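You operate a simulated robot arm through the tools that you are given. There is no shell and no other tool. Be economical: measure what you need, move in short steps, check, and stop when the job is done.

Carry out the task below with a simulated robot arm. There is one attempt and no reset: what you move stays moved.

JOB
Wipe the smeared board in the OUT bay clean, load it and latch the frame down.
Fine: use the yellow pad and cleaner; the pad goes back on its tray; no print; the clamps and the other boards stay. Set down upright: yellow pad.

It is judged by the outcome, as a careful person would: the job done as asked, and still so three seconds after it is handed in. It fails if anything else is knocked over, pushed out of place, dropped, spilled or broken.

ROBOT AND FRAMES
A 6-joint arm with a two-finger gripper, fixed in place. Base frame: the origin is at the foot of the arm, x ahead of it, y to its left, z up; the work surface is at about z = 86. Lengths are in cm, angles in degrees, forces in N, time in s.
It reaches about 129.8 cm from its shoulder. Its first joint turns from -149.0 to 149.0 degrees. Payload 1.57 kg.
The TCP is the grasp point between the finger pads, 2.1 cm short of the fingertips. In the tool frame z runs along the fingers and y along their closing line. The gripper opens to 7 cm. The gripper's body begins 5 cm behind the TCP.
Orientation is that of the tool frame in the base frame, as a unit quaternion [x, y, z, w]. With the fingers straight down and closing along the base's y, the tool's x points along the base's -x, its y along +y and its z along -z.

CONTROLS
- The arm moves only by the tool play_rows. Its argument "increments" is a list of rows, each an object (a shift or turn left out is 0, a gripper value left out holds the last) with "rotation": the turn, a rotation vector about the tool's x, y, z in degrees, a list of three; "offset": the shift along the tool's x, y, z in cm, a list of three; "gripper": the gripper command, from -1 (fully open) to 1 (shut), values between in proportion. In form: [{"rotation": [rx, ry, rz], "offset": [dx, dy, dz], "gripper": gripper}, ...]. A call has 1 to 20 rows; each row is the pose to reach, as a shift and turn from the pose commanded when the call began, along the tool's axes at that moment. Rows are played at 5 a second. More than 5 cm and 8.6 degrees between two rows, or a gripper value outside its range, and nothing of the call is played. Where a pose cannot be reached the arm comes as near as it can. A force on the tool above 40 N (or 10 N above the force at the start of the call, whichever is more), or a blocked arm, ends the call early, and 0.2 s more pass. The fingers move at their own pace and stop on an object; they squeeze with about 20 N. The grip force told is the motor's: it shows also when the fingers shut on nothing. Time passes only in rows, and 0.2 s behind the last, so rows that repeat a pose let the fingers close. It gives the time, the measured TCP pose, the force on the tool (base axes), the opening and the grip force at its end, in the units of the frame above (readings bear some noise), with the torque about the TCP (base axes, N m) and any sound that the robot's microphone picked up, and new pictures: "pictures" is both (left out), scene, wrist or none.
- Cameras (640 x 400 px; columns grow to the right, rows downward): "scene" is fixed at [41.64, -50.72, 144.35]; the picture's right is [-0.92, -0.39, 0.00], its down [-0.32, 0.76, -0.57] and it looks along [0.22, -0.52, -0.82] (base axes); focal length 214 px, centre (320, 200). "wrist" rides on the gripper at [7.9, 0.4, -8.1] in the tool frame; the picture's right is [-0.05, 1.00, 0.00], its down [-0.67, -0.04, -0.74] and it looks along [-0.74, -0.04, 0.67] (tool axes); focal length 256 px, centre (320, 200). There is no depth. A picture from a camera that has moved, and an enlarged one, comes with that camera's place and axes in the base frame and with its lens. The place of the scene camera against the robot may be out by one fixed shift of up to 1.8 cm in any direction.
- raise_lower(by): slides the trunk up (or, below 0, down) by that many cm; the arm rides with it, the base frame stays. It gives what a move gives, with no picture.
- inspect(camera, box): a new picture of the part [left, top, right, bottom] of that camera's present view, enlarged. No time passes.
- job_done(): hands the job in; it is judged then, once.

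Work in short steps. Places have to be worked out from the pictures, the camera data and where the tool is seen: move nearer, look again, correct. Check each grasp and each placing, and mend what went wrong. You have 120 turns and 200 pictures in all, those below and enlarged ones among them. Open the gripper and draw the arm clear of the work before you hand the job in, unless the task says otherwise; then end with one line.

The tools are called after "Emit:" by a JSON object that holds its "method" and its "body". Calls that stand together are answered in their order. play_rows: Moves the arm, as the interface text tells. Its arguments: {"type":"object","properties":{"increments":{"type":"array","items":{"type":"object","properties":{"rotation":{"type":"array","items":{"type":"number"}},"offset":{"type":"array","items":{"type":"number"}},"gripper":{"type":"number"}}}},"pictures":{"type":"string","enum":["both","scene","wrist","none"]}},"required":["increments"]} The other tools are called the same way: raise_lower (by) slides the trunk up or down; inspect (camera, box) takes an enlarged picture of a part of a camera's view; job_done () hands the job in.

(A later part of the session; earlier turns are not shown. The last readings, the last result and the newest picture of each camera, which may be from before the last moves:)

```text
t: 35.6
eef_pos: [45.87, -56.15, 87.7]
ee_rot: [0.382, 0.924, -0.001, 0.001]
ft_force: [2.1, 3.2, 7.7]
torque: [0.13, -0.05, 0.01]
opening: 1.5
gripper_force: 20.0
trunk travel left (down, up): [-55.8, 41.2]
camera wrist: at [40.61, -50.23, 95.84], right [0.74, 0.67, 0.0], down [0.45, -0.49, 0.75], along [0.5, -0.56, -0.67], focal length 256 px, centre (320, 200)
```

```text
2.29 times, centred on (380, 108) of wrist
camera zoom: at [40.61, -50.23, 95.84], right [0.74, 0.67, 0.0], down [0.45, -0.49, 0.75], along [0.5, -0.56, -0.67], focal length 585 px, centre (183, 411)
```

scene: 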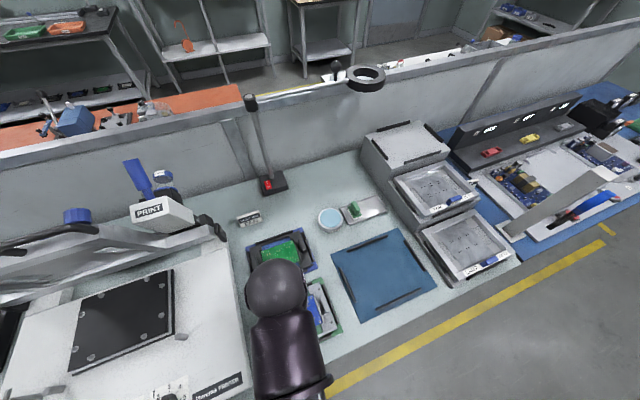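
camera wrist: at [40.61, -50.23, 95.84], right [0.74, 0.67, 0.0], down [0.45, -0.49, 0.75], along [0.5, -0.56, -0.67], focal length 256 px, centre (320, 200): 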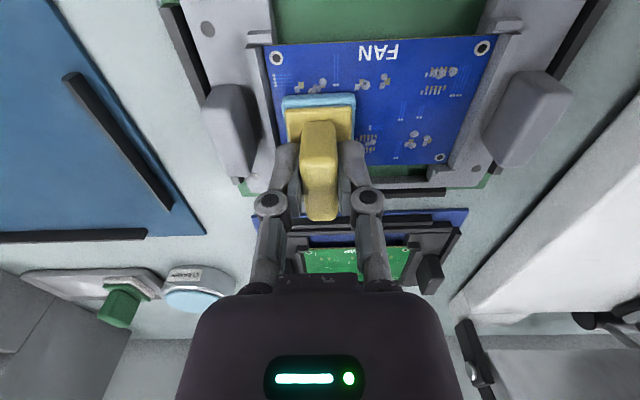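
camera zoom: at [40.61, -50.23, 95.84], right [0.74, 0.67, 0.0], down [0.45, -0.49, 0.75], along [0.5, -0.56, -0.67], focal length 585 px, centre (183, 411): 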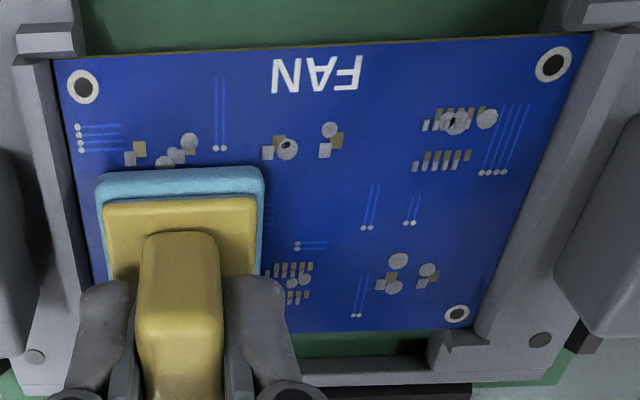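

Smears still remain, so perhaps several passes are needed. I press slightly more and repeat the strokes.

Emit:
{"method": "raise_lower", "body": {"by": -0.3}}

Emit:
{"method": "play_rows", "body": {"increments": [{"offset": [0, 1, 0]}, {"offset": [0, 2, 0]}, {"offset": [0, 3, 0]}, {"offset": [0, 4, 0]}, {"offset": [0, 5, 0]}, {"offset": [0, 5.7, 0]}, {"offset": [0, 4.5, 0]}, {"offset": [0, 3.2, 0]}, {"offset": [0, 2, 0]}, {"offset": [0, 0.8, 0]}, {"offset": [0.8, 0, 0]}, {"offset": [1.6, 0, 0]}, {"offset": [2.4, 0, 0]}], "pictures": "wrist"}}

Emit:
{"method": "inspect", "body": {"camera": "wrist", "box": [240, 20, 520, 195]}}

```text
t: 36.1
eef_pos: [45.84, -56.13, 87.37]
ee_rot: [0.382, 0.924, -0.001, 0.002]
ft_force: [2.7, 2.7, 15.7]
torque: [0.06, -0.04, 0.05]
opening: 1.49
gripper_force: 20.2
trunk travel left (down, up): [-55.5, 41.5]
```

```text
t: 38.9
eef_pos: [44.48, -54.58, 87.35]
ee_rot: [0.381, 0.925, -0.002, 0.002]
ft_force: [4.9, -5.4, 15.3]
torque: [-0.21, -0.24, 0.07]
opening: 1.51
gripper_force: 19.5
trunk travel left (down, up): [-55.5, 41.5]
camera wrist: at [39.03, -48.6, 95.52], right [0.74, 0.67, 0.0], down [0.45, -0.49, 0.75], along [0.5, -0.56, -0.66], focal length 256 px, centre (320, 200)
```

wrist: 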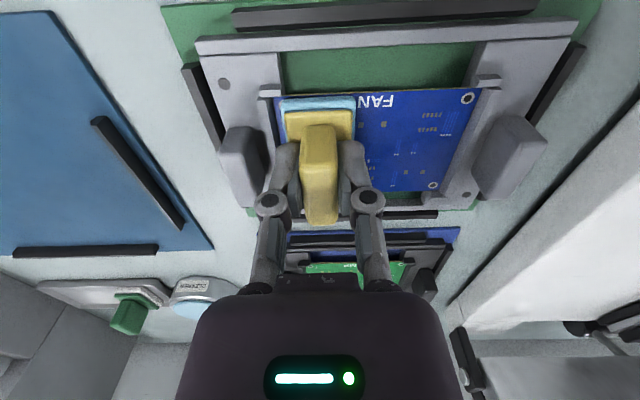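

```text
2.29 times, centred on (380, 108) of wrist
camera zoom: at [39.03, -48.6, 95.52], right [0.74, 0.67, 0.0], down [0.45, -0.49, 0.75], along [0.5, -0.56, -0.66], focal length 585 px, centre (183, 411)
```

zoom: 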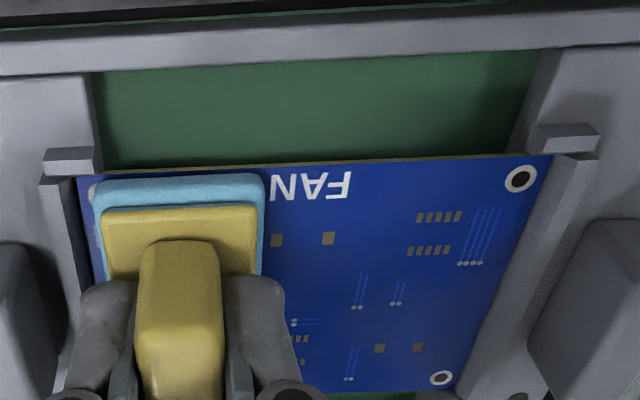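

The visible area is now clean; I do one more pass, then lift to check everything.

Emit:
{"method": "play_rows", "body": {"increments": [{"offset": [0, 1, 0]}, {"offset": [0, 2, 0]}, {"offset": [0, 3, 0]}, {"offset": [0, 4, 0]}, {"offset": [0, 5, 0]}, {"offset": [-1, 5, 0]}, {"offset": [-2.4, 5, 0]}, {"offset": [-2.4, 4, 0]}, {"offset": [-2.4, 3, 0]}, {"offset": [-2.4, 2, 0]}, {"offset": [-2.4, 1, 0]}, {"offset": [-2.4, 0, 0]}, {"offset": [-2.4, 1.2, 0]}, {"offset": [-2.4, 2.5, 0]}], "pictures": "none"}}

Emit:
{"method": "raise_lower", "body": {"by": 9}}

Emit:
{"method": "inspect", "body": {"camera": "wrist", "box": [180, 0, 460, 175]}}

```text
t: 41.9
eef_pos: [48.01, -54.37, 87.4]
ee_rot: [0.383, 0.924, -0.001, 0.001]
ft_force: [-0.4, -1.8, 7.3]
torque: [-0.02, 0.04, 0.03]
opening: 1.51
gripper_force: 20.2
trunk travel left (down, up): [-55.5, 41.5]
```

```text
t: 43.2
eef_pos: [47.96, -54.44, 96.31]
ee_rot: [0.383, 0.924, -0.001, 0.001]
ft_force: [0.3, -0.3, -0.7]
torque: [0.02, -0.03, 0.02]
opening: 1.52
gripper_force: 20.3
trunk travel left (down, up): [-64.5, 32.5]
```

```text
2.29 times, centred on (320, 88) of wrist
camera zoom: at [42.63, -48.4, 104.49], right [0.74, 0.67, 0.0], down [0.45, -0.49, 0.75], along [0.5, -0.56, -0.67], focal length 585 px, centre (320, 457)
```

zoom: 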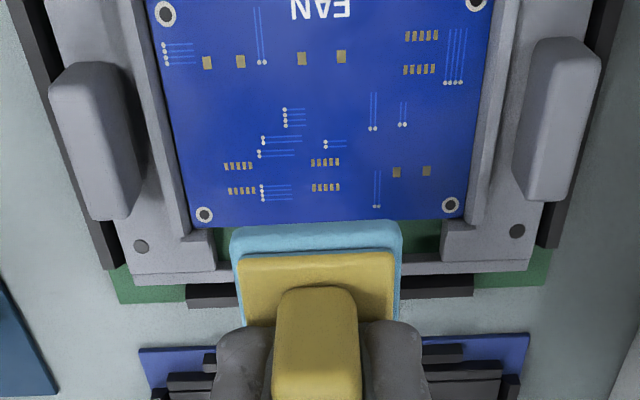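

The board is clean. I carry the pad back to its tray spot.

Emit:
{"method": "play_rows", "body": {"increments": [{"offset": [-2.1, -3.5, 0]}, {"offset": [-4.2, -7, 0]}, {"offset": [-6.3, -10.5, 0]}, {"offset": [-8.4, -14, 0]}, {"offset": [-10.5, -17.5, 0]}, {"offset": [-12.6, -21, 0]}, {"offset": [-14.7, -24.5, 0]}, {"offset": [-16.8, -28, 0]}, {"offset": [-18.9, -31.5, 0]}, {"offset": [-21.1, -35, 0]}, {"offset": [-21.1, -35, 0]}], "pictures": "wrist"}}

```text
t: 45.6
eef_pos: [38.15, -94.22, 96.45]
ee_rot: [0.382, 0.924, -0.001, 0.001]
ft_force: [0.1, 0.3, -1.1]
torque: [-0.01, -0.02, 0.03]
opening: 1.51
gripper_force: 20.1
out of reach, approached as far as the arm can: row 8, 9, 10
trunk travel left (down, up): [-64.5, 32.5]
camera wrist: at [32.8, -88.19, 104.5], right [0.74, 0.67, 0.0], down [0.45, -0.49, 0.75], along [0.5, -0.56, -0.67], focal length 256 px, centre (320, 200)
```

wrist: 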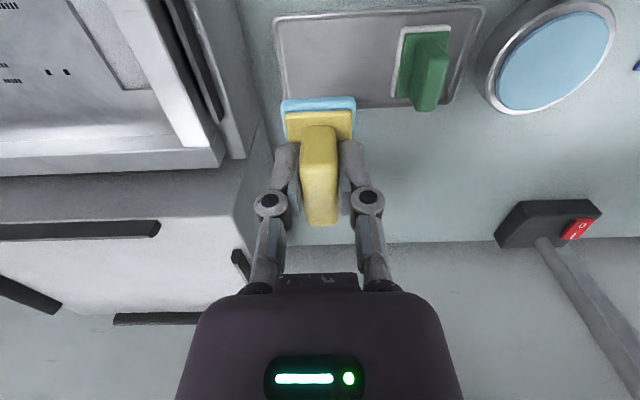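

Positioned over the empty tray spot at the original place; I lower until it touches.

Emit:
{"method": "raise_lower", "body": {"by": -8.8}}

Emit:
{"method": "raise_lower", "body": {"by": -0.7}}

Emit:
{"method": "inspect", "body": {"camera": "wrist", "box": [180, 40, 460, 240]}}

```text
t: 46.8
eef_pos: [38.04, -94.13, 87.44]
ee_rot: [0.383, 0.924, -0.001, 0.001]
ft_force: [-0.5, -0.2, -0.7]
torque: [-0.01, -0.03, 0.02]
opening: 1.53
gripper_force: 20.2
trunk travel left (down, up): [-55.7, 41.3]
```

```text
t: 47.4
eef_pos: [38.11, -94.09, 86.93]
ee_rot: [0.383, 0.924, 0.0, 0.001]
ft_force: [0.2, -0.5, -0.5]
torque: [-0.02, 0.0, 0.01]
opening: 1.5
gripper_force: 19.7
trunk travel left (down, up): [-55.0, 42.0]
```

```text
2.00 times, centred on (320, 140) of wrist
camera zoom: at [32.82, -88.17, 95.0], right [0.74, 0.67, 0.0], down [0.45, -0.49, 0.75], along [0.5, -0.56, -0.67], focal length 512 px, centre (320, 320)
```

zoom: 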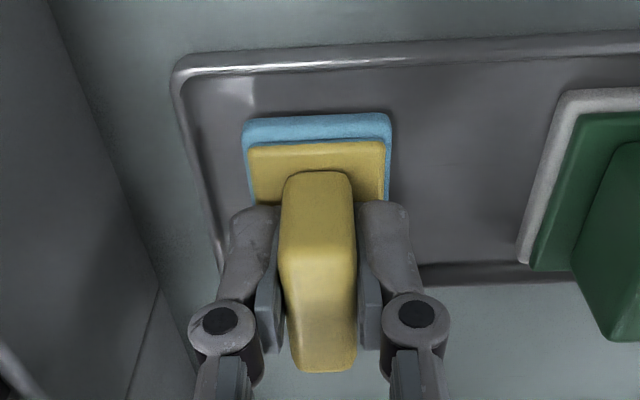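

Emit:
{"method": "raise_lower", "body": {"by": -0.5}}

Emit:
{"method": "raise_lower", "body": {"by": -0.4}}

```text
t: 47.9
eef_pos: [38.23, -94.2, 86.22]
ee_rot: [0.383, 0.924, -0.001, 0.0]
ft_force: [0.0, 0.6, -0.8]
torque: [0.02, 0.01, 0.02]
opening: 1.5
gripper_force: 20.4
trunk travel left (down, up): [-54.5, 42.5]
```

```text
t: 48.5
eef_pos: [38.12, -94.15, 86.18]
ee_rot: [0.382, 0.924, -0.002, 0.002]
ft_force: [2.2, -4.8, 17.0]
torque: [-0.08, -0.07, -0.01]
opening: 1.52
gripper_force: 20.2
trunk travel left (down, up): [-54.1, 42.9]
```

Pad is seated on the tray. I ease up 0.2 and open.

Emit:
{"method": "raise_lower", "body": {"by": 0.2}}

Emit:
{"method": "play_rows", "body": {"increments": [{"gripper": 0.3}, {"gripper": 0}, {"gripper": -0.2}], "pictures": "none"}}

Emit:
{"method": "raise_lower", "body": {"by": 12}}

Emit:
{"method": "inspect", "body": {"camera": "wrist", "box": [220, 0, 460, 150]}}

```text
t: 49.0
eef_pos: [38.11, -94.12, 86.17]
ee_rot: [0.382, 0.924, -0.002, 0.0]
ft_force: [-0.1, 0.2, -1.5]
torque: [0.0, 0.01, -0.03]
opening: 1.53
gripper_force: 20.0
trunk travel left (down, up): [-54.3, 42.7]
```

```text
t: 49.8
eef_pos: [38.17, -94.16, 86.15]
ee_rot: [0.382, 0.924, -0.001, 0.001]
ft_force: [-0.8, -0.3, 0.7]
torque: [-0.02, -0.02, 0.02]
opening: 4.2
gripper_force: 0.1
trunk travel left (down, up): [-54.3, 42.7]
```

```text
t: 51.3
eef_pos: [38.2, -94.23, 98.21]
ee_rot: [0.382, 0.924, -0.001, 0.0]
ft_force: [0.7, -0.1, 0.1]
torque: [-0.03, -0.01, -0.01]
opening: 4.24
gripper_force: 0.1
trunk travel left (down, up): [-66.3, 30.7]
```

```text
2.67 times, centred on (340, 75) of wrist
camera zoom: at [32.82, -88.19, 106.29], right [0.74, 0.67, 0.0], down [0.45, -0.49, 0.75], along [0.5, -0.56, -0.67], focal length 683 px, centre (267, 533)
```

zoom: 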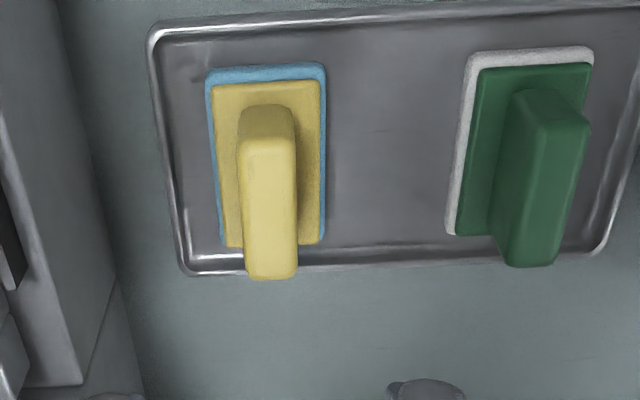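

The pad is back on its tray, upright. Now I study the printer frame and latch in the scene view.

Emit:
{"method": "inspect", "body": {"camera": "scene", "box": [0, 140, 250, 300]}}

Emit:
{"method": "inspect", "body": {"camera": "scene", "box": [0, 260, 230, 400]}}

```text
2.50 times, centred on (125, 220) of scene
camera zoom: at [41.64, -50.72, 144.35], right [-0.92, -0.39, 0.0], down [-0.32, 0.76, -0.57], along [0.22, -0.52, -0.82], focal length 536 px, centre (808, 150)
```

zoom: 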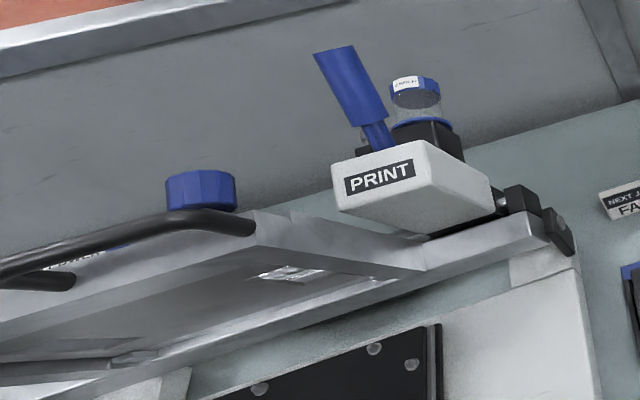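

```text
2.78 times, centred on (115, 330) of scene
camera zoom: at [41.64, -50.72, 144.35], right [-0.92, -0.39, 0.0], down [-0.32, 0.76, -0.57], along [0.22, -0.52, -0.82], focal length 597 px, centre (890, -162)
```

zoom: 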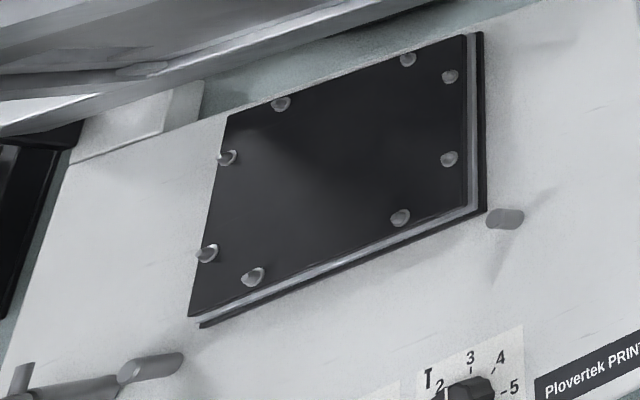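

The frame stands nearly vertical behind the platen. I move above the FAN carrier's left grip to measure it.

Emit:
{"method": "play_rows", "body": {"increments": [{"offset": [2.6, 3.2, 0]}, {"offset": [5.2, 6.4, 0]}, {"offset": [7.8, 9.6, 0]}, {"offset": [10.4, 12.8, 0]}, {"offset": [13, 16, 0]}, {"offset": [15.6, 19.2, 0]}, {"offset": [18.2, 22.4, 0]}, {"offset": [20.8, 25.6, 0]}, {"offset": [23.1, 28.6, 0]}, {"offset": [23.1, 28.6, 0]}], "pictures": "wrist"}}

Emit:
{"method": "inspect", "body": {"camera": "wrist", "box": [220, 0, 500, 175]}}

```text
t: 53.5
eef_pos: [42.16, -57.61, 98.01]
ee_rot: [0.383, 0.924, -0.001, 0.0]
ft_force: [0.1, -0.1, 0.5]
torque: [0.01, 0.02, -0.04]
opening: 4.2
gripper_force: 0.1
out of reach, approached as far as the arm can: row 4, 9
trunk travel left (down, up): [-66.3, 30.7]
camera wrist: at [36.8, -51.67, 106.3], right [0.74, 0.67, 0.0], down [0.45, -0.49, 0.75], along [0.5, -0.56, -0.67], focal length 256 px, centre (320, 200)
```

wrist: 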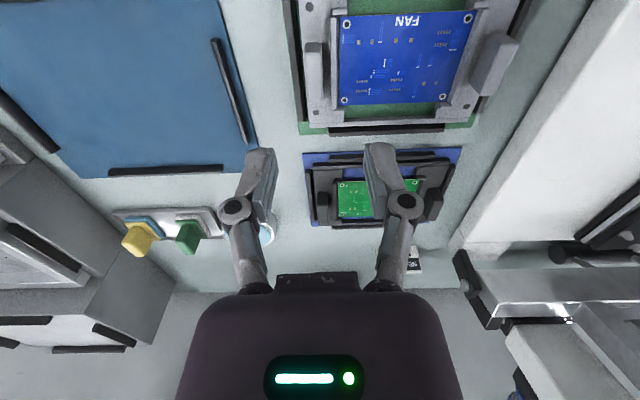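

```text
2.29 times, centred on (360, 88) of wrist
camera zoom: at [36.8, -51.67, 106.3], right [0.74, 0.67, 0.0], down [0.45, -0.49, 0.75], along [0.5, -0.56, -0.67], focal length 585 px, centre (229, 457)
```

zoom: 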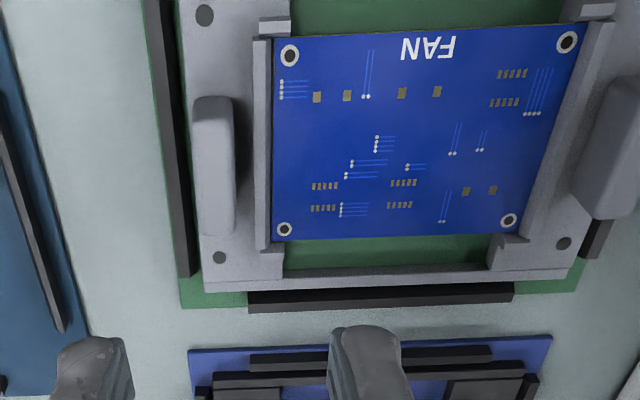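

Left grip: top centre at about U -11.4, N 70.8, z 85, 1.4 cm wide. I centre over it, narrow the gripper and come down.

Emit:
{"method": "play_rows", "body": {"increments": [{"offset": [-0.25, -0.5, 0], "gripper": 0.25}, {"offset": [-0.25, -0.5, 0], "gripper": 0.25}, {"offset": [-0.25, -0.5, 0], "gripper": 0.25}], "pictures": "none"}}

Emit:
{"method": "raise_lower", "body": {"by": -9}}

Emit:
{"method": "inspect", "body": {"camera": "wrist", "box": [160, 40, 480, 240]}}

```text
t: 54.3
eef_pos: [41.9, -58.17, 98.24]
ee_rot: [0.382, 0.924, -0.001, 0.0]
ft_force: [-0.7, 1.0, 0.4]
torque: [-0.01, 0.0, -0.01]
opening: 2.65
gripper_force: 0.0
trunk travel left (down, up): [-66.3, 30.7]
```

```text
t: 55.5
eef_pos: [41.85, -58.05, 89.12]
ee_rot: [0.382, 0.924, 0.0, 0.001]
ft_force: [-0.5, 0.3, -0.2]
torque: [-0.02, -0.01, 0.02]
opening: 2.61
gripper_force: 0.1
trunk travel left (down, up): [-57.3, 39.7]
```

```text
2.00 times, centred on (320, 140) of wrist
camera zoom: at [36.52, -52.13, 97.31], right [0.74, 0.67, 0.0], down [0.45, -0.49, 0.75], along [0.5, -0.56, -0.67], focal length 512 px, centre (320, 320)
```

zoom: 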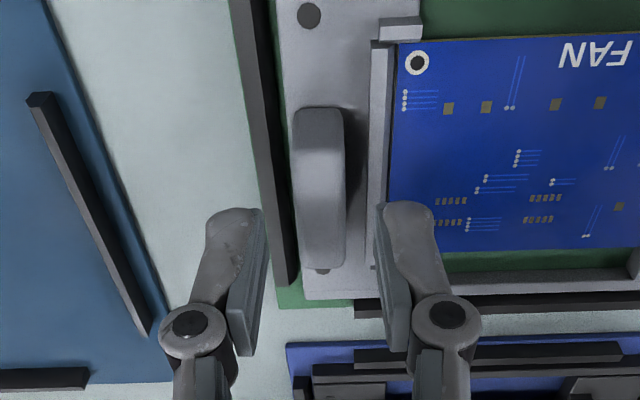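

Aligned. I lower further with contact watching.

Emit:
{"method": "raise_lower", "body": {"by": -2.6}}

Emit:
{"method": "raise_lower", "body": {"by": -0.5}}

Emit:
{"method": "inspect", "body": {"camera": "wrist", "box": [160, 80, 480, 280]}}

```text
t: 56.2
eef_pos: [41.77, -58.2, 86.55]
ee_rot: [0.383, 0.924, -0.001, -0.001]
ft_force: [0.0, 0.3, 0.5]
torque: [0.05, 0.01, 0.0]
opening: 2.64
gripper_force: 0.1
trunk travel left (down, up): [-54.7, 42.3]
```

```text
t: 56.8
eef_pos: [41.82, -58.24, 85.98]
ee_rot: [0.383, 0.924, 0.0, 0.001]
ft_force: [0.6, 0.3, 0.3]
torque: [0.02, 0.03, 0.01]
opening: 2.57
gripper_force: 0.1
trunk travel left (down, up): [-54.2, 42.8]
```

```text
2.00 times, centred on (320, 180) of wrist
camera zoom: at [36.52, -52.13, 94.2], right [0.74, 0.67, 0.0], down [0.45, -0.49, 0.75], along [0.5, -0.56, -0.67], focal length 512 px, centre (320, 240)
```

zoom: 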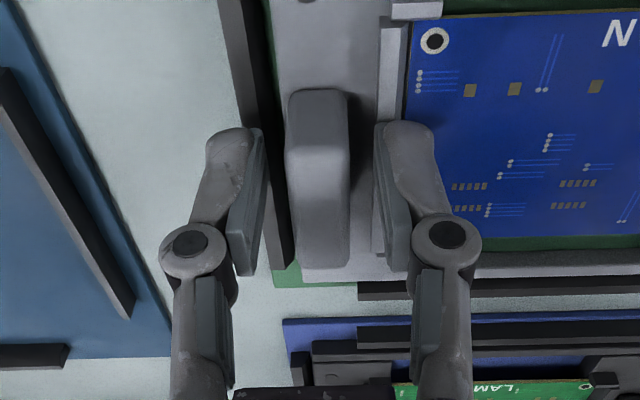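

Emit:
{"method": "raise_lower", "body": {"by": -0.5}}

Emit:
{"method": "raise_lower", "body": {"by": -0.4}}

```text
t: 57.3
eef_pos: [41.81, -58.05, 85.5]
ee_rot: [0.381, 0.924, -0.002, 0.001]
ft_force: [2.8, 1.7, 8.7]
torque: [0.13, -0.14, -0.01]
opening: 3.22
gripper_force: 2.7
trunk travel left (down, up): [-53.7, 43.3]
```

```text
t: 57.9
eef_pos: [41.87, -57.94, 85.22]
ee_rot: [0.382, 0.924, -0.002, 0.001]
ft_force: [5.4, 6.2, 14.7]
torque: [0.22, -0.23, -0.03]
opening: 3.9
gripper_force: 6.4
trunk travel left (down, up): [-53.3, 43.7]
```

The tips met the rail/jaw at about z 85.6; I back off 0.6 and close on the grip.

Emit:
{"method": "raise_lower", "body": {"by": 0.65}}

Emit:
{"method": "play_rows", "body": {"increments": [{"gripper": 0.5}, {"gripper": 1}, {"gripper": 1}, {"gripper": 1}], "pictures": "wrist"}}

```text
t: 58.4
eef_pos: [41.85, -58.06, 85.77]
ee_rot: [0.383, 0.924, -0.002, 0.0]
ft_force: [-0.4, -0.9, 1.6]
torque: [0.0, 0.01, -0.02]
opening: 2.76
gripper_force: 0.0
trunk travel left (down, up): [-53.9, 43.1]
```

```text
t: 59.4
eef_pos: [41.67, -58.12, 85.98]
ee_rot: [0.383, 0.924, -0.002, 0.002]
ft_force: [-2.0, -15.7, 31.3]
torque: [-0.15, -0.02, 0.04]
opening: 1.36
gripper_force: 20.2
trunk travel left (down, up): [-53.9, 43.1]
camera wrist: at [36.4, -52.16, 94.04], right [0.74, 0.67, 0.0], down [0.45, -0.49, 0.75], along [0.5, -0.56, -0.66], focal length 256 px, centre (320, 200)
```

wrist: 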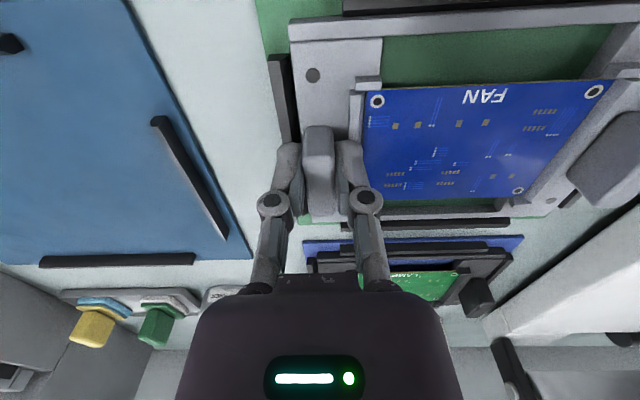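

Gripped (1.36 cm), with some push from the tips on the plate. I lift a little and check for tilt.

Emit:
{"method": "raise_lower", "body": {"by": 0.6}}

Emit:
{"method": "raise_lower", "body": {"by": 1.5}}

Emit:
{"method": "inspect", "body": {"camera": "wrist", "box": [200, 0, 640, 275]}}

Emit:
{"method": "inspect", "body": {"camera": "scene", "box": [220, 200, 400, 380]}}

```text
t: 60.0
eef_pos: [41.83, -57.94, 86.39]
ee_rot: [0.381, 0.925, -0.001, 0.0]
ft_force: [0.2, -0.7, -0.6]
torque: [-0.04, 0.07, 0.02]
opening: 1.37
gripper_force: 19.8
trunk travel left (down, up): [-54.5, 42.5]
```

```text
t: 60.6
eef_pos: [41.75, -58.18, 87.92]
ee_rot: [0.382, 0.924, -0.002, 0.001]
ft_force: [0.9, 0.0, -1.5]
torque: [-0.05, 0.04, 0.0]
opening: 1.35
gripper_force: 19.9
trunk travel left (down, up): [-56.0, 41.0]
```

```text
1.45 times, centred on (420, 138) of wrist
camera zoom: at [36.52, -52.14, 96.05], right [0.74, 0.67, 0.0], down [0.45, -0.49, 0.75], along [0.5, -0.56, -0.67], focal length 372 px, centre (174, 291)
```

zoom: 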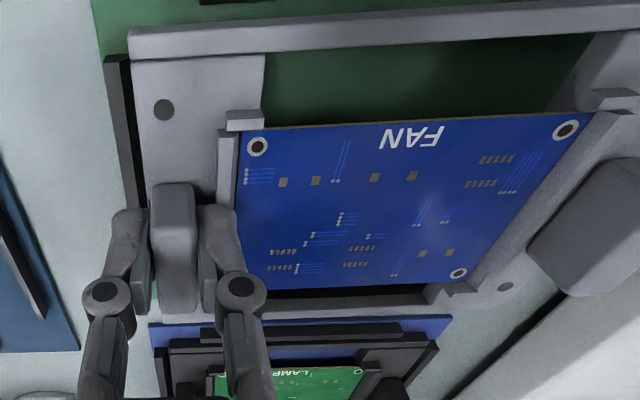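

```text
2.22 times, centred on (310, 290) of scene
camera zoom: at [41.64, -50.72, 144.35], right [-0.92, -0.39, 0.0], down [-0.32, 0.76, -0.57], along [0.22, -0.52, -0.82], focal length 477 px, centre (342, 0)
```

zoom: 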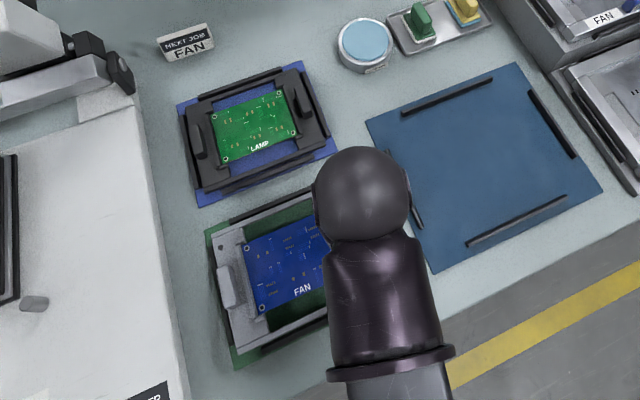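

The carrier hangs level and is very light (~1.5 N). I raise it well clear and swing right of the platen so the camera can see the pins again.

Emit:
{"method": "raise_lower", "body": {"by": 14}}

Emit:
{"method": "play_rows", "body": {"increments": [{"offset": [0, 3, 0]}, {"offset": [0, 7, 0]}, {"offset": [0, 11.5, 0]}, {"offset": [0, 16, 0]}, {"offset": [0, 20.5, 0]}, {"offset": [0, 25, 0]}, {"offset": [0, 29.5, 0]}, {"offset": [0, 34, 0]}, {"offset": [0, 38.5, 0]}, {"offset": [0, 43, 0]}, {"offset": [0, 47, 0]}, {"offset": [0, 50, 0]}, {"offset": [0, 51.5, 0]}, {"offset": [0, 51.5, 0]}]}}

```text
t: 62.2
eef_pos: [41.88, -58.13, 101.85]
ee_rot: [0.383, 0.924, -0.001, 0.001]
ft_force: [0.3, 0.2, -0.4]
torque: [-0.04, 0.06, 0.0]
opening: 1.37
gripper_force: 19.9
trunk travel left (down, up): [-70.0, 27.0]
```

```text
t: 65.2
eef_pos: [78.26, -21.64, 101.92]
ee_rot: [0.383, 0.924, -0.002, 0.001]
ft_force: [0.1, -0.2, -1.6]
torque: [-0.05, 0.02, 0.01]
opening: 1.38
gripper_force: 19.1
trunk travel left (down, up): [-70.0, 27.0]
camera wrist: at [72.93, -15.64, 110.05], right [0.74, 0.67, 0.0], down [0.45, -0.49, 0.75], along [0.5, -0.56, -0.67], focal length 256 px, centre (320, 200)
```

scene: 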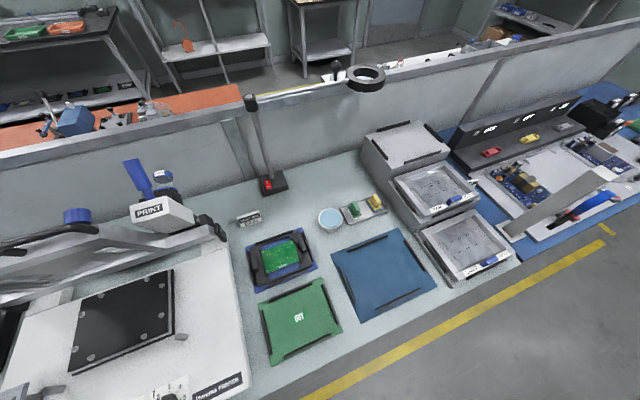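
wrist: 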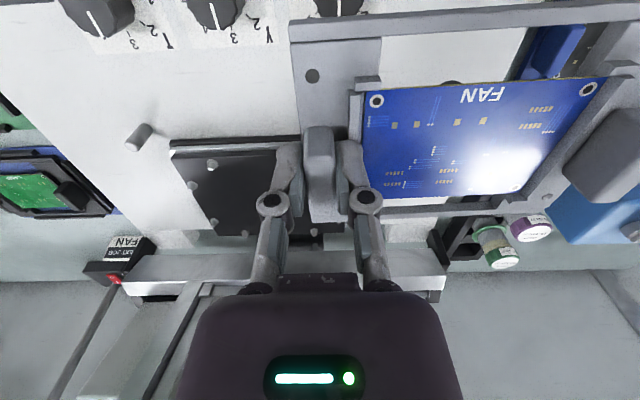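

The green mat shows its label, confirming the OUT bay. I zoom on the pins.

Emit:
{"method": "inspect", "body": {"camera": "wrist", "box": [120, 120, 300, 245]}}

Emit:
{"method": "inspect", "body": {"camera": "scene", "box": [60, 250, 340, 400]}}

Emit:
{"method": "inspect", "body": {"camera": "wrist", "box": [270, 0, 640, 240]}}

```text
3.20 times, centred on (210, 182) of wrist
camera zoom: at [72.93, -15.64, 110.05], right [0.74, 0.67, 0.0], down [0.45, -0.49, 0.75], along [0.5, -0.56, -0.67], focal length 819 px, centre (672, 256)
```

zoom: 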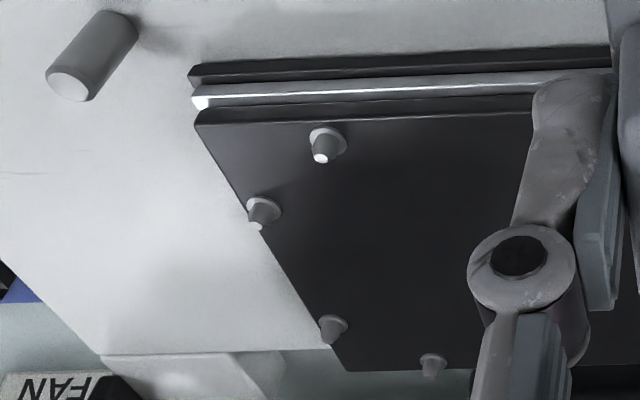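

```text
2.29 times, centred on (200, 325) of scene
camera zoom: at [41.64, -50.72, 144.35], right [-0.92, -0.39, 0.0], down [-0.32, 0.76, -0.57], along [0.22, -0.52, -0.82], focal length 490 px, centre (594, -86)
```

zoom: 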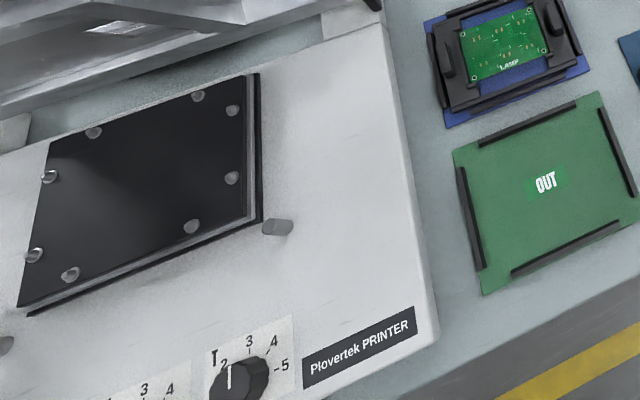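

```text
1.67 times, centred on (455, 120) of wrist
camera zoom: at [72.93, -15.64, 110.05], right [0.74, 0.67, 0.0], down [0.45, -0.49, 0.75], along [0.5, -0.56, -0.67], focal length 427 px, centre (95, 333)
```

zoom: 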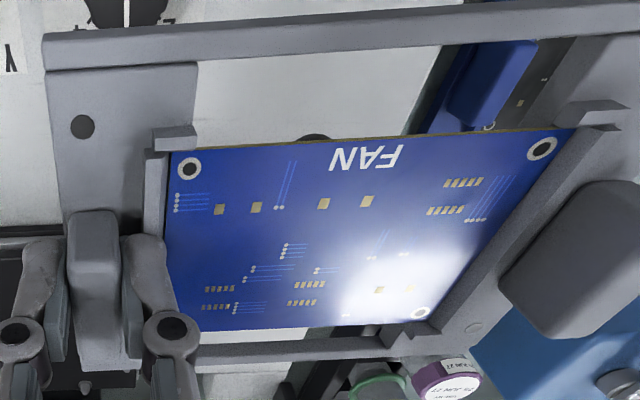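

Pins' centre is judged at U 33.0, N 86.3, and the carrier centre sits about (+7.25, +0.4) from the TCP. I move most of the way over the platen at height, then check the frame clearance.

Emit:
{"method": "play_rows", "body": {"increments": [{"offset": [-2, -3.5, 0]}, {"offset": [-4, -7, 0]}, {"offset": [-6, -10.5, 0]}, {"offset": [-8, -13, 0]}, {"offset": [-10.5, -14.3, 0]}, {"offset": [-12, -14.3, 0]}, {"offset": [-12, -14.3, 0]}]}}

```text
t: 66.8
eef_pos: [76.77, -40.28, 101.86]
ee_rot: [0.382, 0.924, -0.001, 0.001]
ft_force: [0.0, -0.7, 0.2]
torque: [-0.07, 0.06, -0.01]
opening: 1.34
gripper_force: 19.8
out of reach, approached as far as the arm can: row 2, 3, 5, 6
trunk travel left (down, up): [-70.0, 27.0]
camera wrist: at [71.46, -34.34, 110.05], right [0.74, 0.67, 0.0], down [0.45, -0.49, 0.75], along [0.5, -0.56, -0.67], focal length 256 px, centre (320, 200)
```

scene: 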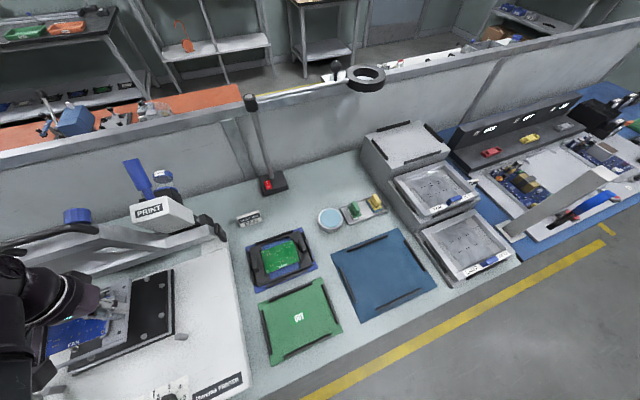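
wrist: 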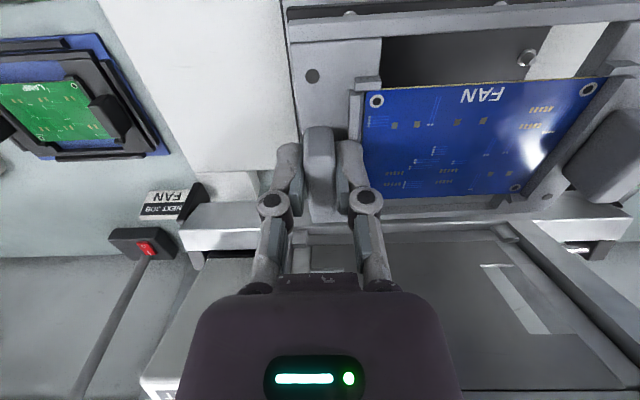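

Emit:
{"method": "inspect", "body": {"camera": "wrist", "box": [260, 0, 640, 240]}}

Emit:
{"method": "inspect", "body": {"camera": "scene", "box": [0, 200, 220, 400]}}

```text
1.67 times, centred on (450, 120) of wrist
camera zoom: at [71.46, -34.34, 110.05], right [0.74, 0.67, 0.0], down [0.45, -0.49, 0.75], along [0.5, -0.56, -0.67], focal length 427 px, centre (103, 333)
```

zoom: 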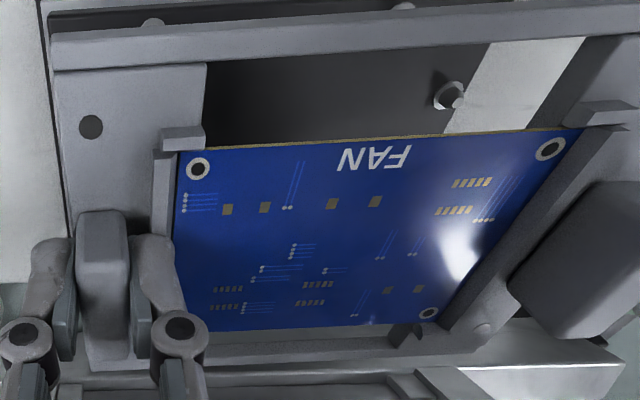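

```text
2.00 times, centred on (110, 300) of scene
camera zoom: at [41.64, -50.72, 144.35], right [-0.92, -0.39, 0.0], down [-0.32, 0.76, -0.57], along [0.22, -0.52, -0.82], focal length 429 px, centre (740, 0)
```

zoom: 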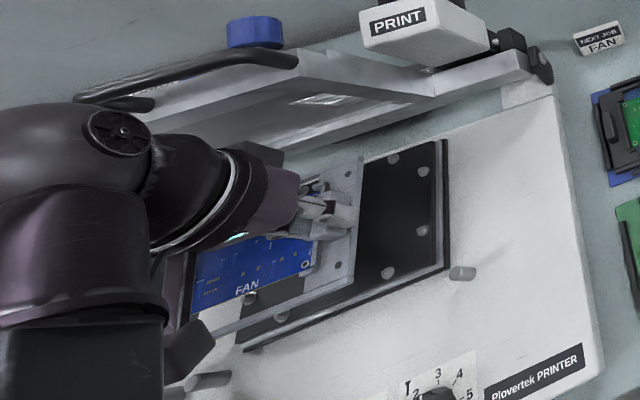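

I need the frame's lean to be sure the hand clears it; zoom on the frame in the wrist view.

Emit:
{"method": "inspect", "body": {"camera": "wrist", "box": [400, 190, 640, 400]}}

Emit:
{"method": "inspect", "body": {"camera": "wrist", "box": [100, 190, 340, 400]}}

```text
1.90 times, centred on (520, 295) of wrist
camera zoom: at [71.46, -34.34, 110.05], right [0.74, 0.67, 0.0], down [0.45, -0.49, 0.75], along [0.5, -0.56, -0.67], focal length 488 px, centre (-61, 19)
```

zoom: 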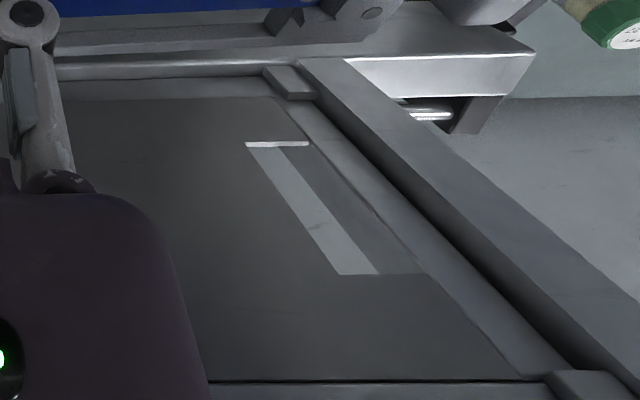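

```text
1.90 times, centred on (220, 295) of wrist
camera zoom: at [71.46, -34.34, 110.05], right [0.74, 0.67, 0.0], down [0.45, -0.49, 0.75], along [0.5, -0.56, -0.67], focal length 488 px, centre (510, 19)
```

zoom: 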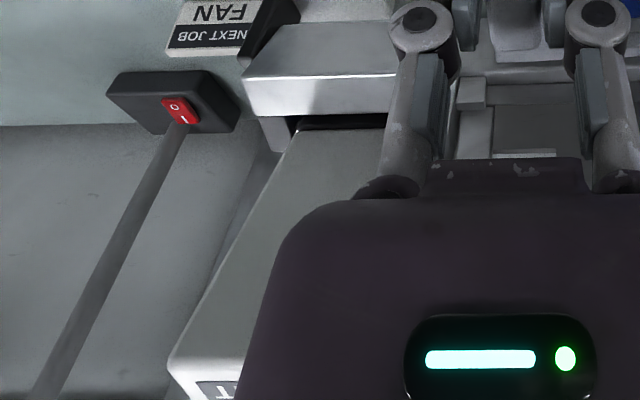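

The frame leans about 73°, leaving a couple of cm clearance. I move the last 3.1 cm over the pins.

Emit:
{"method": "play_rows", "body": {"increments": [{"offset": [-1, 0, 0]}, {"offset": [-2, 0, 0]}, {"offset": [-3.1, 0, 0]}, {"offset": [-3.1, 0, 0]}], "pictures": "scene"}}

Emit:
{"method": "inspect", "body": {"camera": "wrist", "box": [260, 0, 640, 240]}}

```text
t: 67.8
eef_pos: [78.85, -42.51, 101.98]
ee_rot: [0.382, 0.924, -0.001, 0.001]
ft_force: [-0.1, 0.2, -2.0]
torque: [-0.06, 0.07, -0.03]
opening: 1.34
gripper_force: 19.5
trunk travel left (down, up): [-70.0, 27.0]
```

scene: 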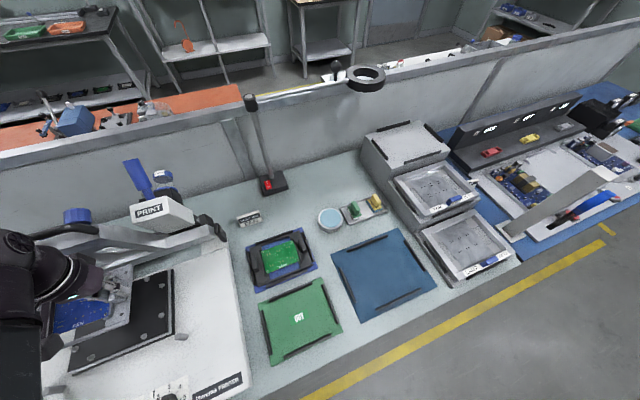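

```text
1.67 times, centred on (450, 120) of wrist
camera zoom: at [73.56, -36.58, 110.06], right [0.74, 0.67, 0.0], down [0.45, -0.49, 0.75], along [0.5, -0.56, -0.67], focal length 427 px, centre (103, 333)
```

zoom: 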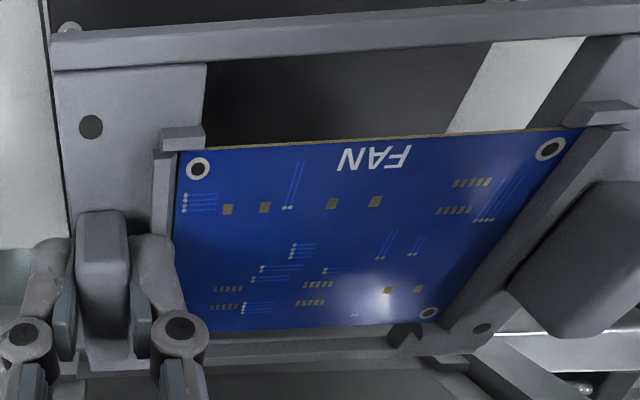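

Position reads U 25.7, N 85.8. I lower to just above the pin tips and look.

Emit:
{"method": "raise_lower", "body": {"by": -7}}

Emit:
{"method": "inspect", "body": {"camera": "wrist", "box": [260, 0, 640, 240]}}

Emit:
{"method": "inspect", "body": {"camera": "scene", "box": [20, 240, 200, 380]}}

```text
t: 68.9
eef_pos: [78.86, -42.62, 94.91]
ee_rot: [0.382, 0.924, -0.002, 0.001]
ft_force: [-0.4, 0.4, -0.6]
torque: [-0.01, 0.01, 0.0]
opening: 1.36
gripper_force: 19.8
trunk travel left (down, up): [-63.0, 34.0]
```

```text
1.67 times, centred on (450, 120) of wrist
camera zoom: at [73.56, -36.6, 103.05], right [0.74, 0.67, 0.0], down [0.45, -0.49, 0.75], along [0.5, -0.56, -0.67], focal length 427 px, centre (103, 333)
```

zoom: 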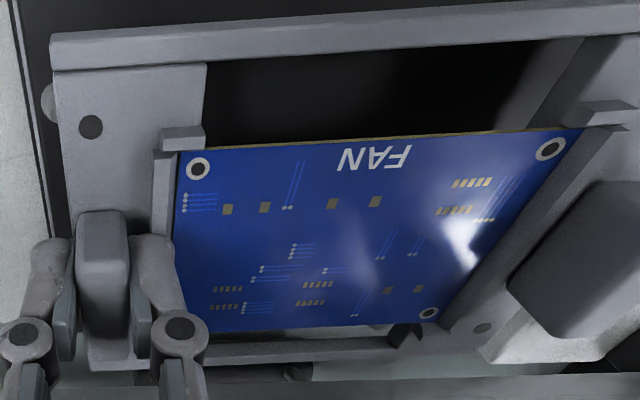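

```text
2.86 times, centred on (110, 310) of scene
camera zoom: at [41.64, -50.72, 144.35], right [-0.92, -0.39, 0.0], down [-0.32, 0.76, -0.57], along [0.22, -0.52, -0.82], focal length 613 px, centre (920, -114)
```

zoom: 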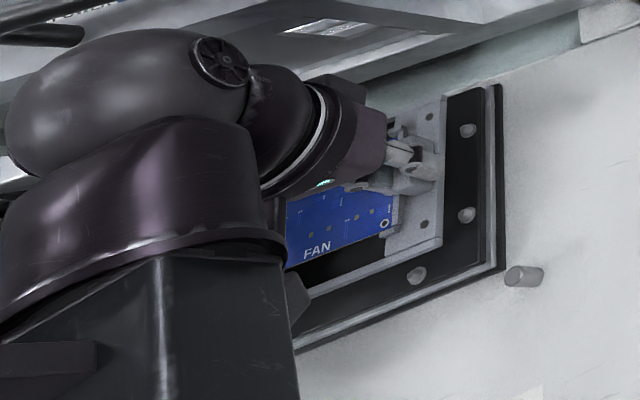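

The left pin sits just outside the carrier's edge as it should. I lower onto the pins in small steps.

Emit:
{"method": "raise_lower", "body": {"by": -1.2}}

Emit:
{"method": "raise_lower", "body": {"by": -0.6}}

Emit:
{"method": "inspect", "body": {"camera": "wrist", "box": [260, 0, 640, 240]}}

```text
t: 69.5
eef_pos: [78.9, -42.54, 93.64]
ee_rot: [0.383, 0.924, -0.001, 0.001]
ft_force: [0.1, 0.2, -0.8]
torque: [-0.03, 0.04, -0.02]
opening: 1.33
gripper_force: 19.8
trunk travel left (down, up): [-61.8, 35.2]
```

```text
t: 70.1
eef_pos: [78.84, -42.58, 93.09]
ee_rot: [0.381, 0.925, -0.002, 0.001]
ft_force: [0.8, 0.9, -0.8]
torque: [-0.03, 0.04, 0.0]
opening: 1.36
gripper_force: 19.7
trunk travel left (down, up): [-61.2, 35.8]
```

```text
1.67 times, centred on (450, 120) of wrist
camera zoom: at [73.57, -36.59, 101.24], right [0.74, 0.67, 0.0], down [0.45, -0.49, 0.75], along [0.5, -0.56, -0.67], focal length 427 px, centre (103, 333)
```

zoom: 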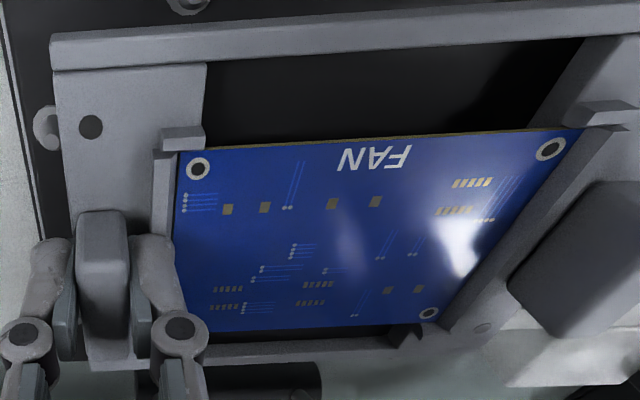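

Emit:
{"method": "raise_lower", "body": {"by": -0.5}}

Emit:
{"method": "raise_lower", "body": {"by": -0.4}}

Emit:
{"method": "inspect", "body": {"camera": "wrist", "box": [260, 0, 640, 240]}}

```text
t: 70.6
eef_pos: [79.0, -42.53, 92.57]
ee_rot: [0.382, 0.924, -0.001, 0.001]
ft_force: [2.3, 2.3, -1.9]
torque: [0.05, -0.04, -0.02]
opening: 1.37
gripper_force: 20.0
trunk travel left (down, up): [-60.7, 36.3]
```

```text
t: 71.2
eef_pos: [78.87, -42.47, 92.33]
ee_rot: [0.382, 0.924, -0.001, 0.001]
ft_force: [4.5, 1.0, 17.1]
torque: [0.18, -0.13, 0.03]
opening: 1.32
gripper_force: 19.7
trunk travel left (down, up): [-60.3, 36.7]
```

```text
1.67 times, centred on (450, 120) of wrist
camera zoom: at [73.51, -36.53, 100.47], right [0.74, 0.67, 0.0], down [0.45, -0.49, 0.75], along [0.5, -0.56, -0.66], focal length 427 px, centre (103, 333)
```

zoom: 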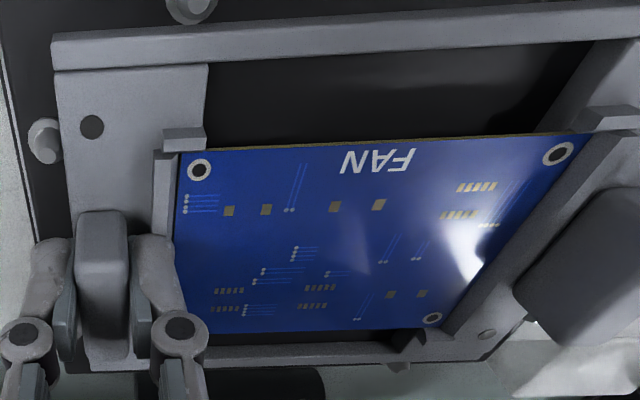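

It's touching down at the expected height. I ease the force and open the fingers slightly to release, then inspect.

Emit:
{"method": "raise_lower", "body": {"by": 0.2}}

Emit:
{"method": "play_rows", "body": {"increments": [{"gripper": 0.5}, {"gripper": 0.3}, {"gripper": 0.25}], "pictures": "none"}}

Emit:
{"method": "raise_lower", "body": {"by": 10}}

Emit:
{"method": "inspect", "body": {"camera": "wrist", "box": [230, 0, 590, 225]}}

```text
t: 71.7
eef_pos: [78.84, -42.52, 92.29]
ee_rot: [0.383, 0.924, -0.002, 0.0]
ft_force: [3.4, 2.2, -1.4]
torque: [0.11, -0.11, 0.0]
opening: 1.35
gripper_force: 19.9
trunk travel left (down, up): [-60.5, 36.5]
```

```text
t: 72.5
eef_pos: [78.94, -42.5, 92.37]
ee_rot: [0.383, 0.924, -0.001, 0.001]
ft_force: [-0.4, 0.2, -0.6]
torque: [-0.02, 0.0, 0.02]
opening: 2.64
gripper_force: 0.2
trunk travel left (down, up): [-60.5, 36.5]
```

```text
t: 73.8
eef_pos: [78.9, -42.61, 102.39]
ee_rot: [0.383, 0.924, -0.001, 0.0]
ft_force: [-0.3, 0.1, -0.9]
torque: [-0.01, -0.02, -0.03]
opening: 2.64
gripper_force: 0.1
trunk travel left (down, up): [-70.5, 26.5]
```

```text
1.78 times, centred on (410, 112) of wrist
camera zoom: at [73.54, -36.59, 110.56], right [0.74, 0.67, 0.0], down [0.45, -0.49, 0.75], along [0.5, -0.56, -0.67], focal length 455 px, centre (160, 356)
```

zoom: 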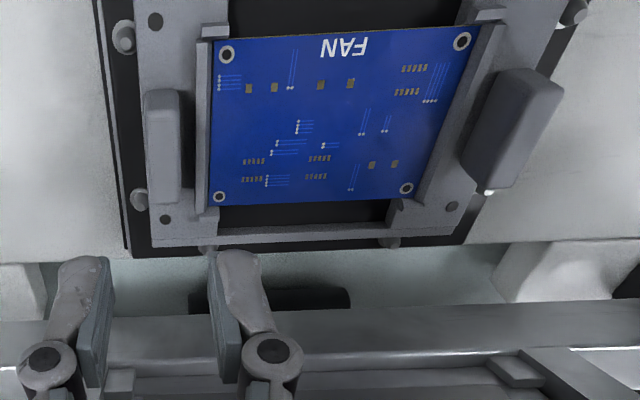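

It looks captured by all pins. I back off toward the robot for a full check.

Emit:
{"method": "play_rows", "body": {"increments": [{"offset": [4, 1.5, 0]}, {"offset": [8, 3, 0]}, {"offset": [12, 5, 0]}, {"offset": [15, 7, 0]}, {"offset": [15, 7, 0]}]}}

Emit:
{"method": "inspect", "body": {"camera": "wrist", "box": [180, 40, 460, 215]}}

Emit:
{"method": "inspect", "body": {"camera": "scene", "box": [20, 240, 200, 380]}}

```text
t: 75.0
eef_pos: [73.02, -26.98, 102.35]
ee_rot: [0.382, 0.924, -0.001, 0.001]
ft_force: [0.7, 0.1, 0.0]
torque: [0.02, 0.02, 0.01]
opening: 2.64
gripper_force: 0.0
trunk travel left (down, up): [-70.5, 26.5]
camera wrist: at [67.7, -21.0, 110.55], right [0.74, 0.67, 0.0], down [0.45, -0.49, 0.75], along [0.5, -0.56, -0.67], focal length 256 px, centre (320, 200)
```

scene: 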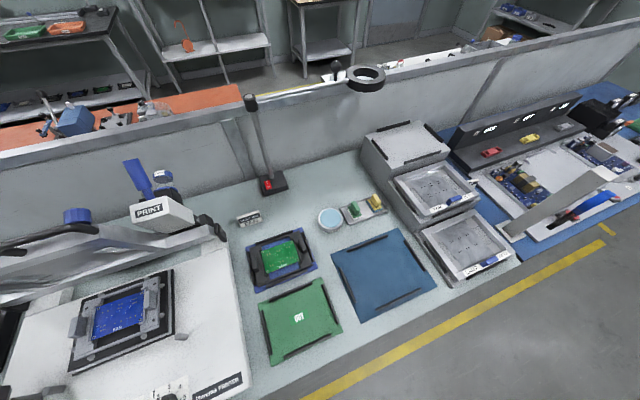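
wrist: 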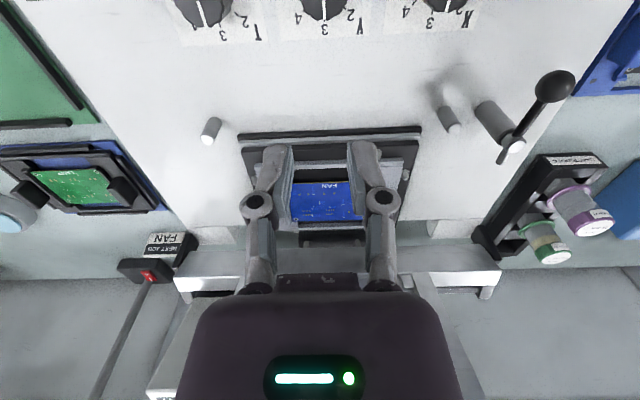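

```text
2.29 times, centred on (320, 128) of wrist
camera zoom: at [67.7, -21.0, 110.55], right [0.74, 0.67, 0.0], down [0.45, -0.49, 0.75], along [0.5, -0.56, -0.67], focal length 585 px, centre (320, 366)
```

zoom: 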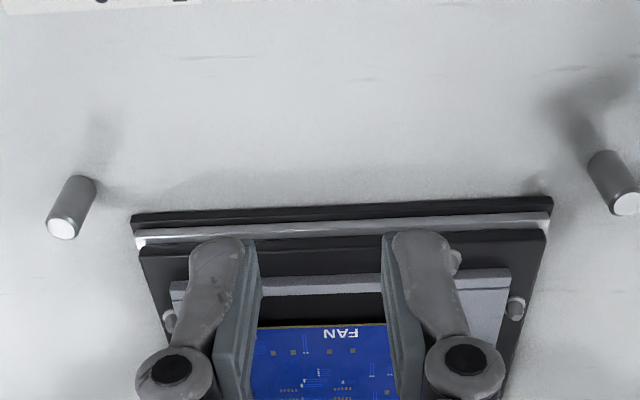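

```text
2.86 times, centred on (110, 310) of scene
camera zoom: at [41.64, -50.72, 144.35], right [-0.92, -0.39, 0.0], down [-0.32, 0.76, -0.57], along [0.22, -0.52, -0.82], focal length 613 px, centre (920, -114)
```

zoom: 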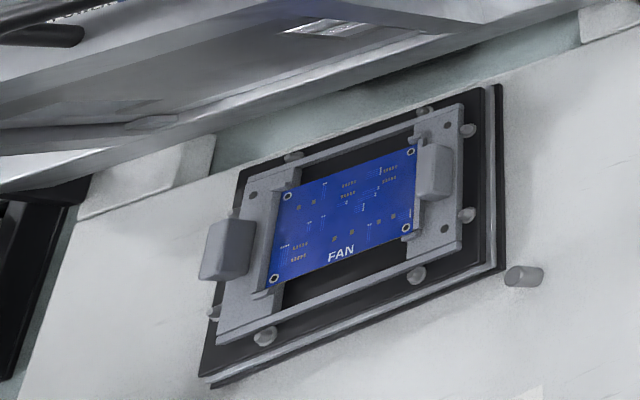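

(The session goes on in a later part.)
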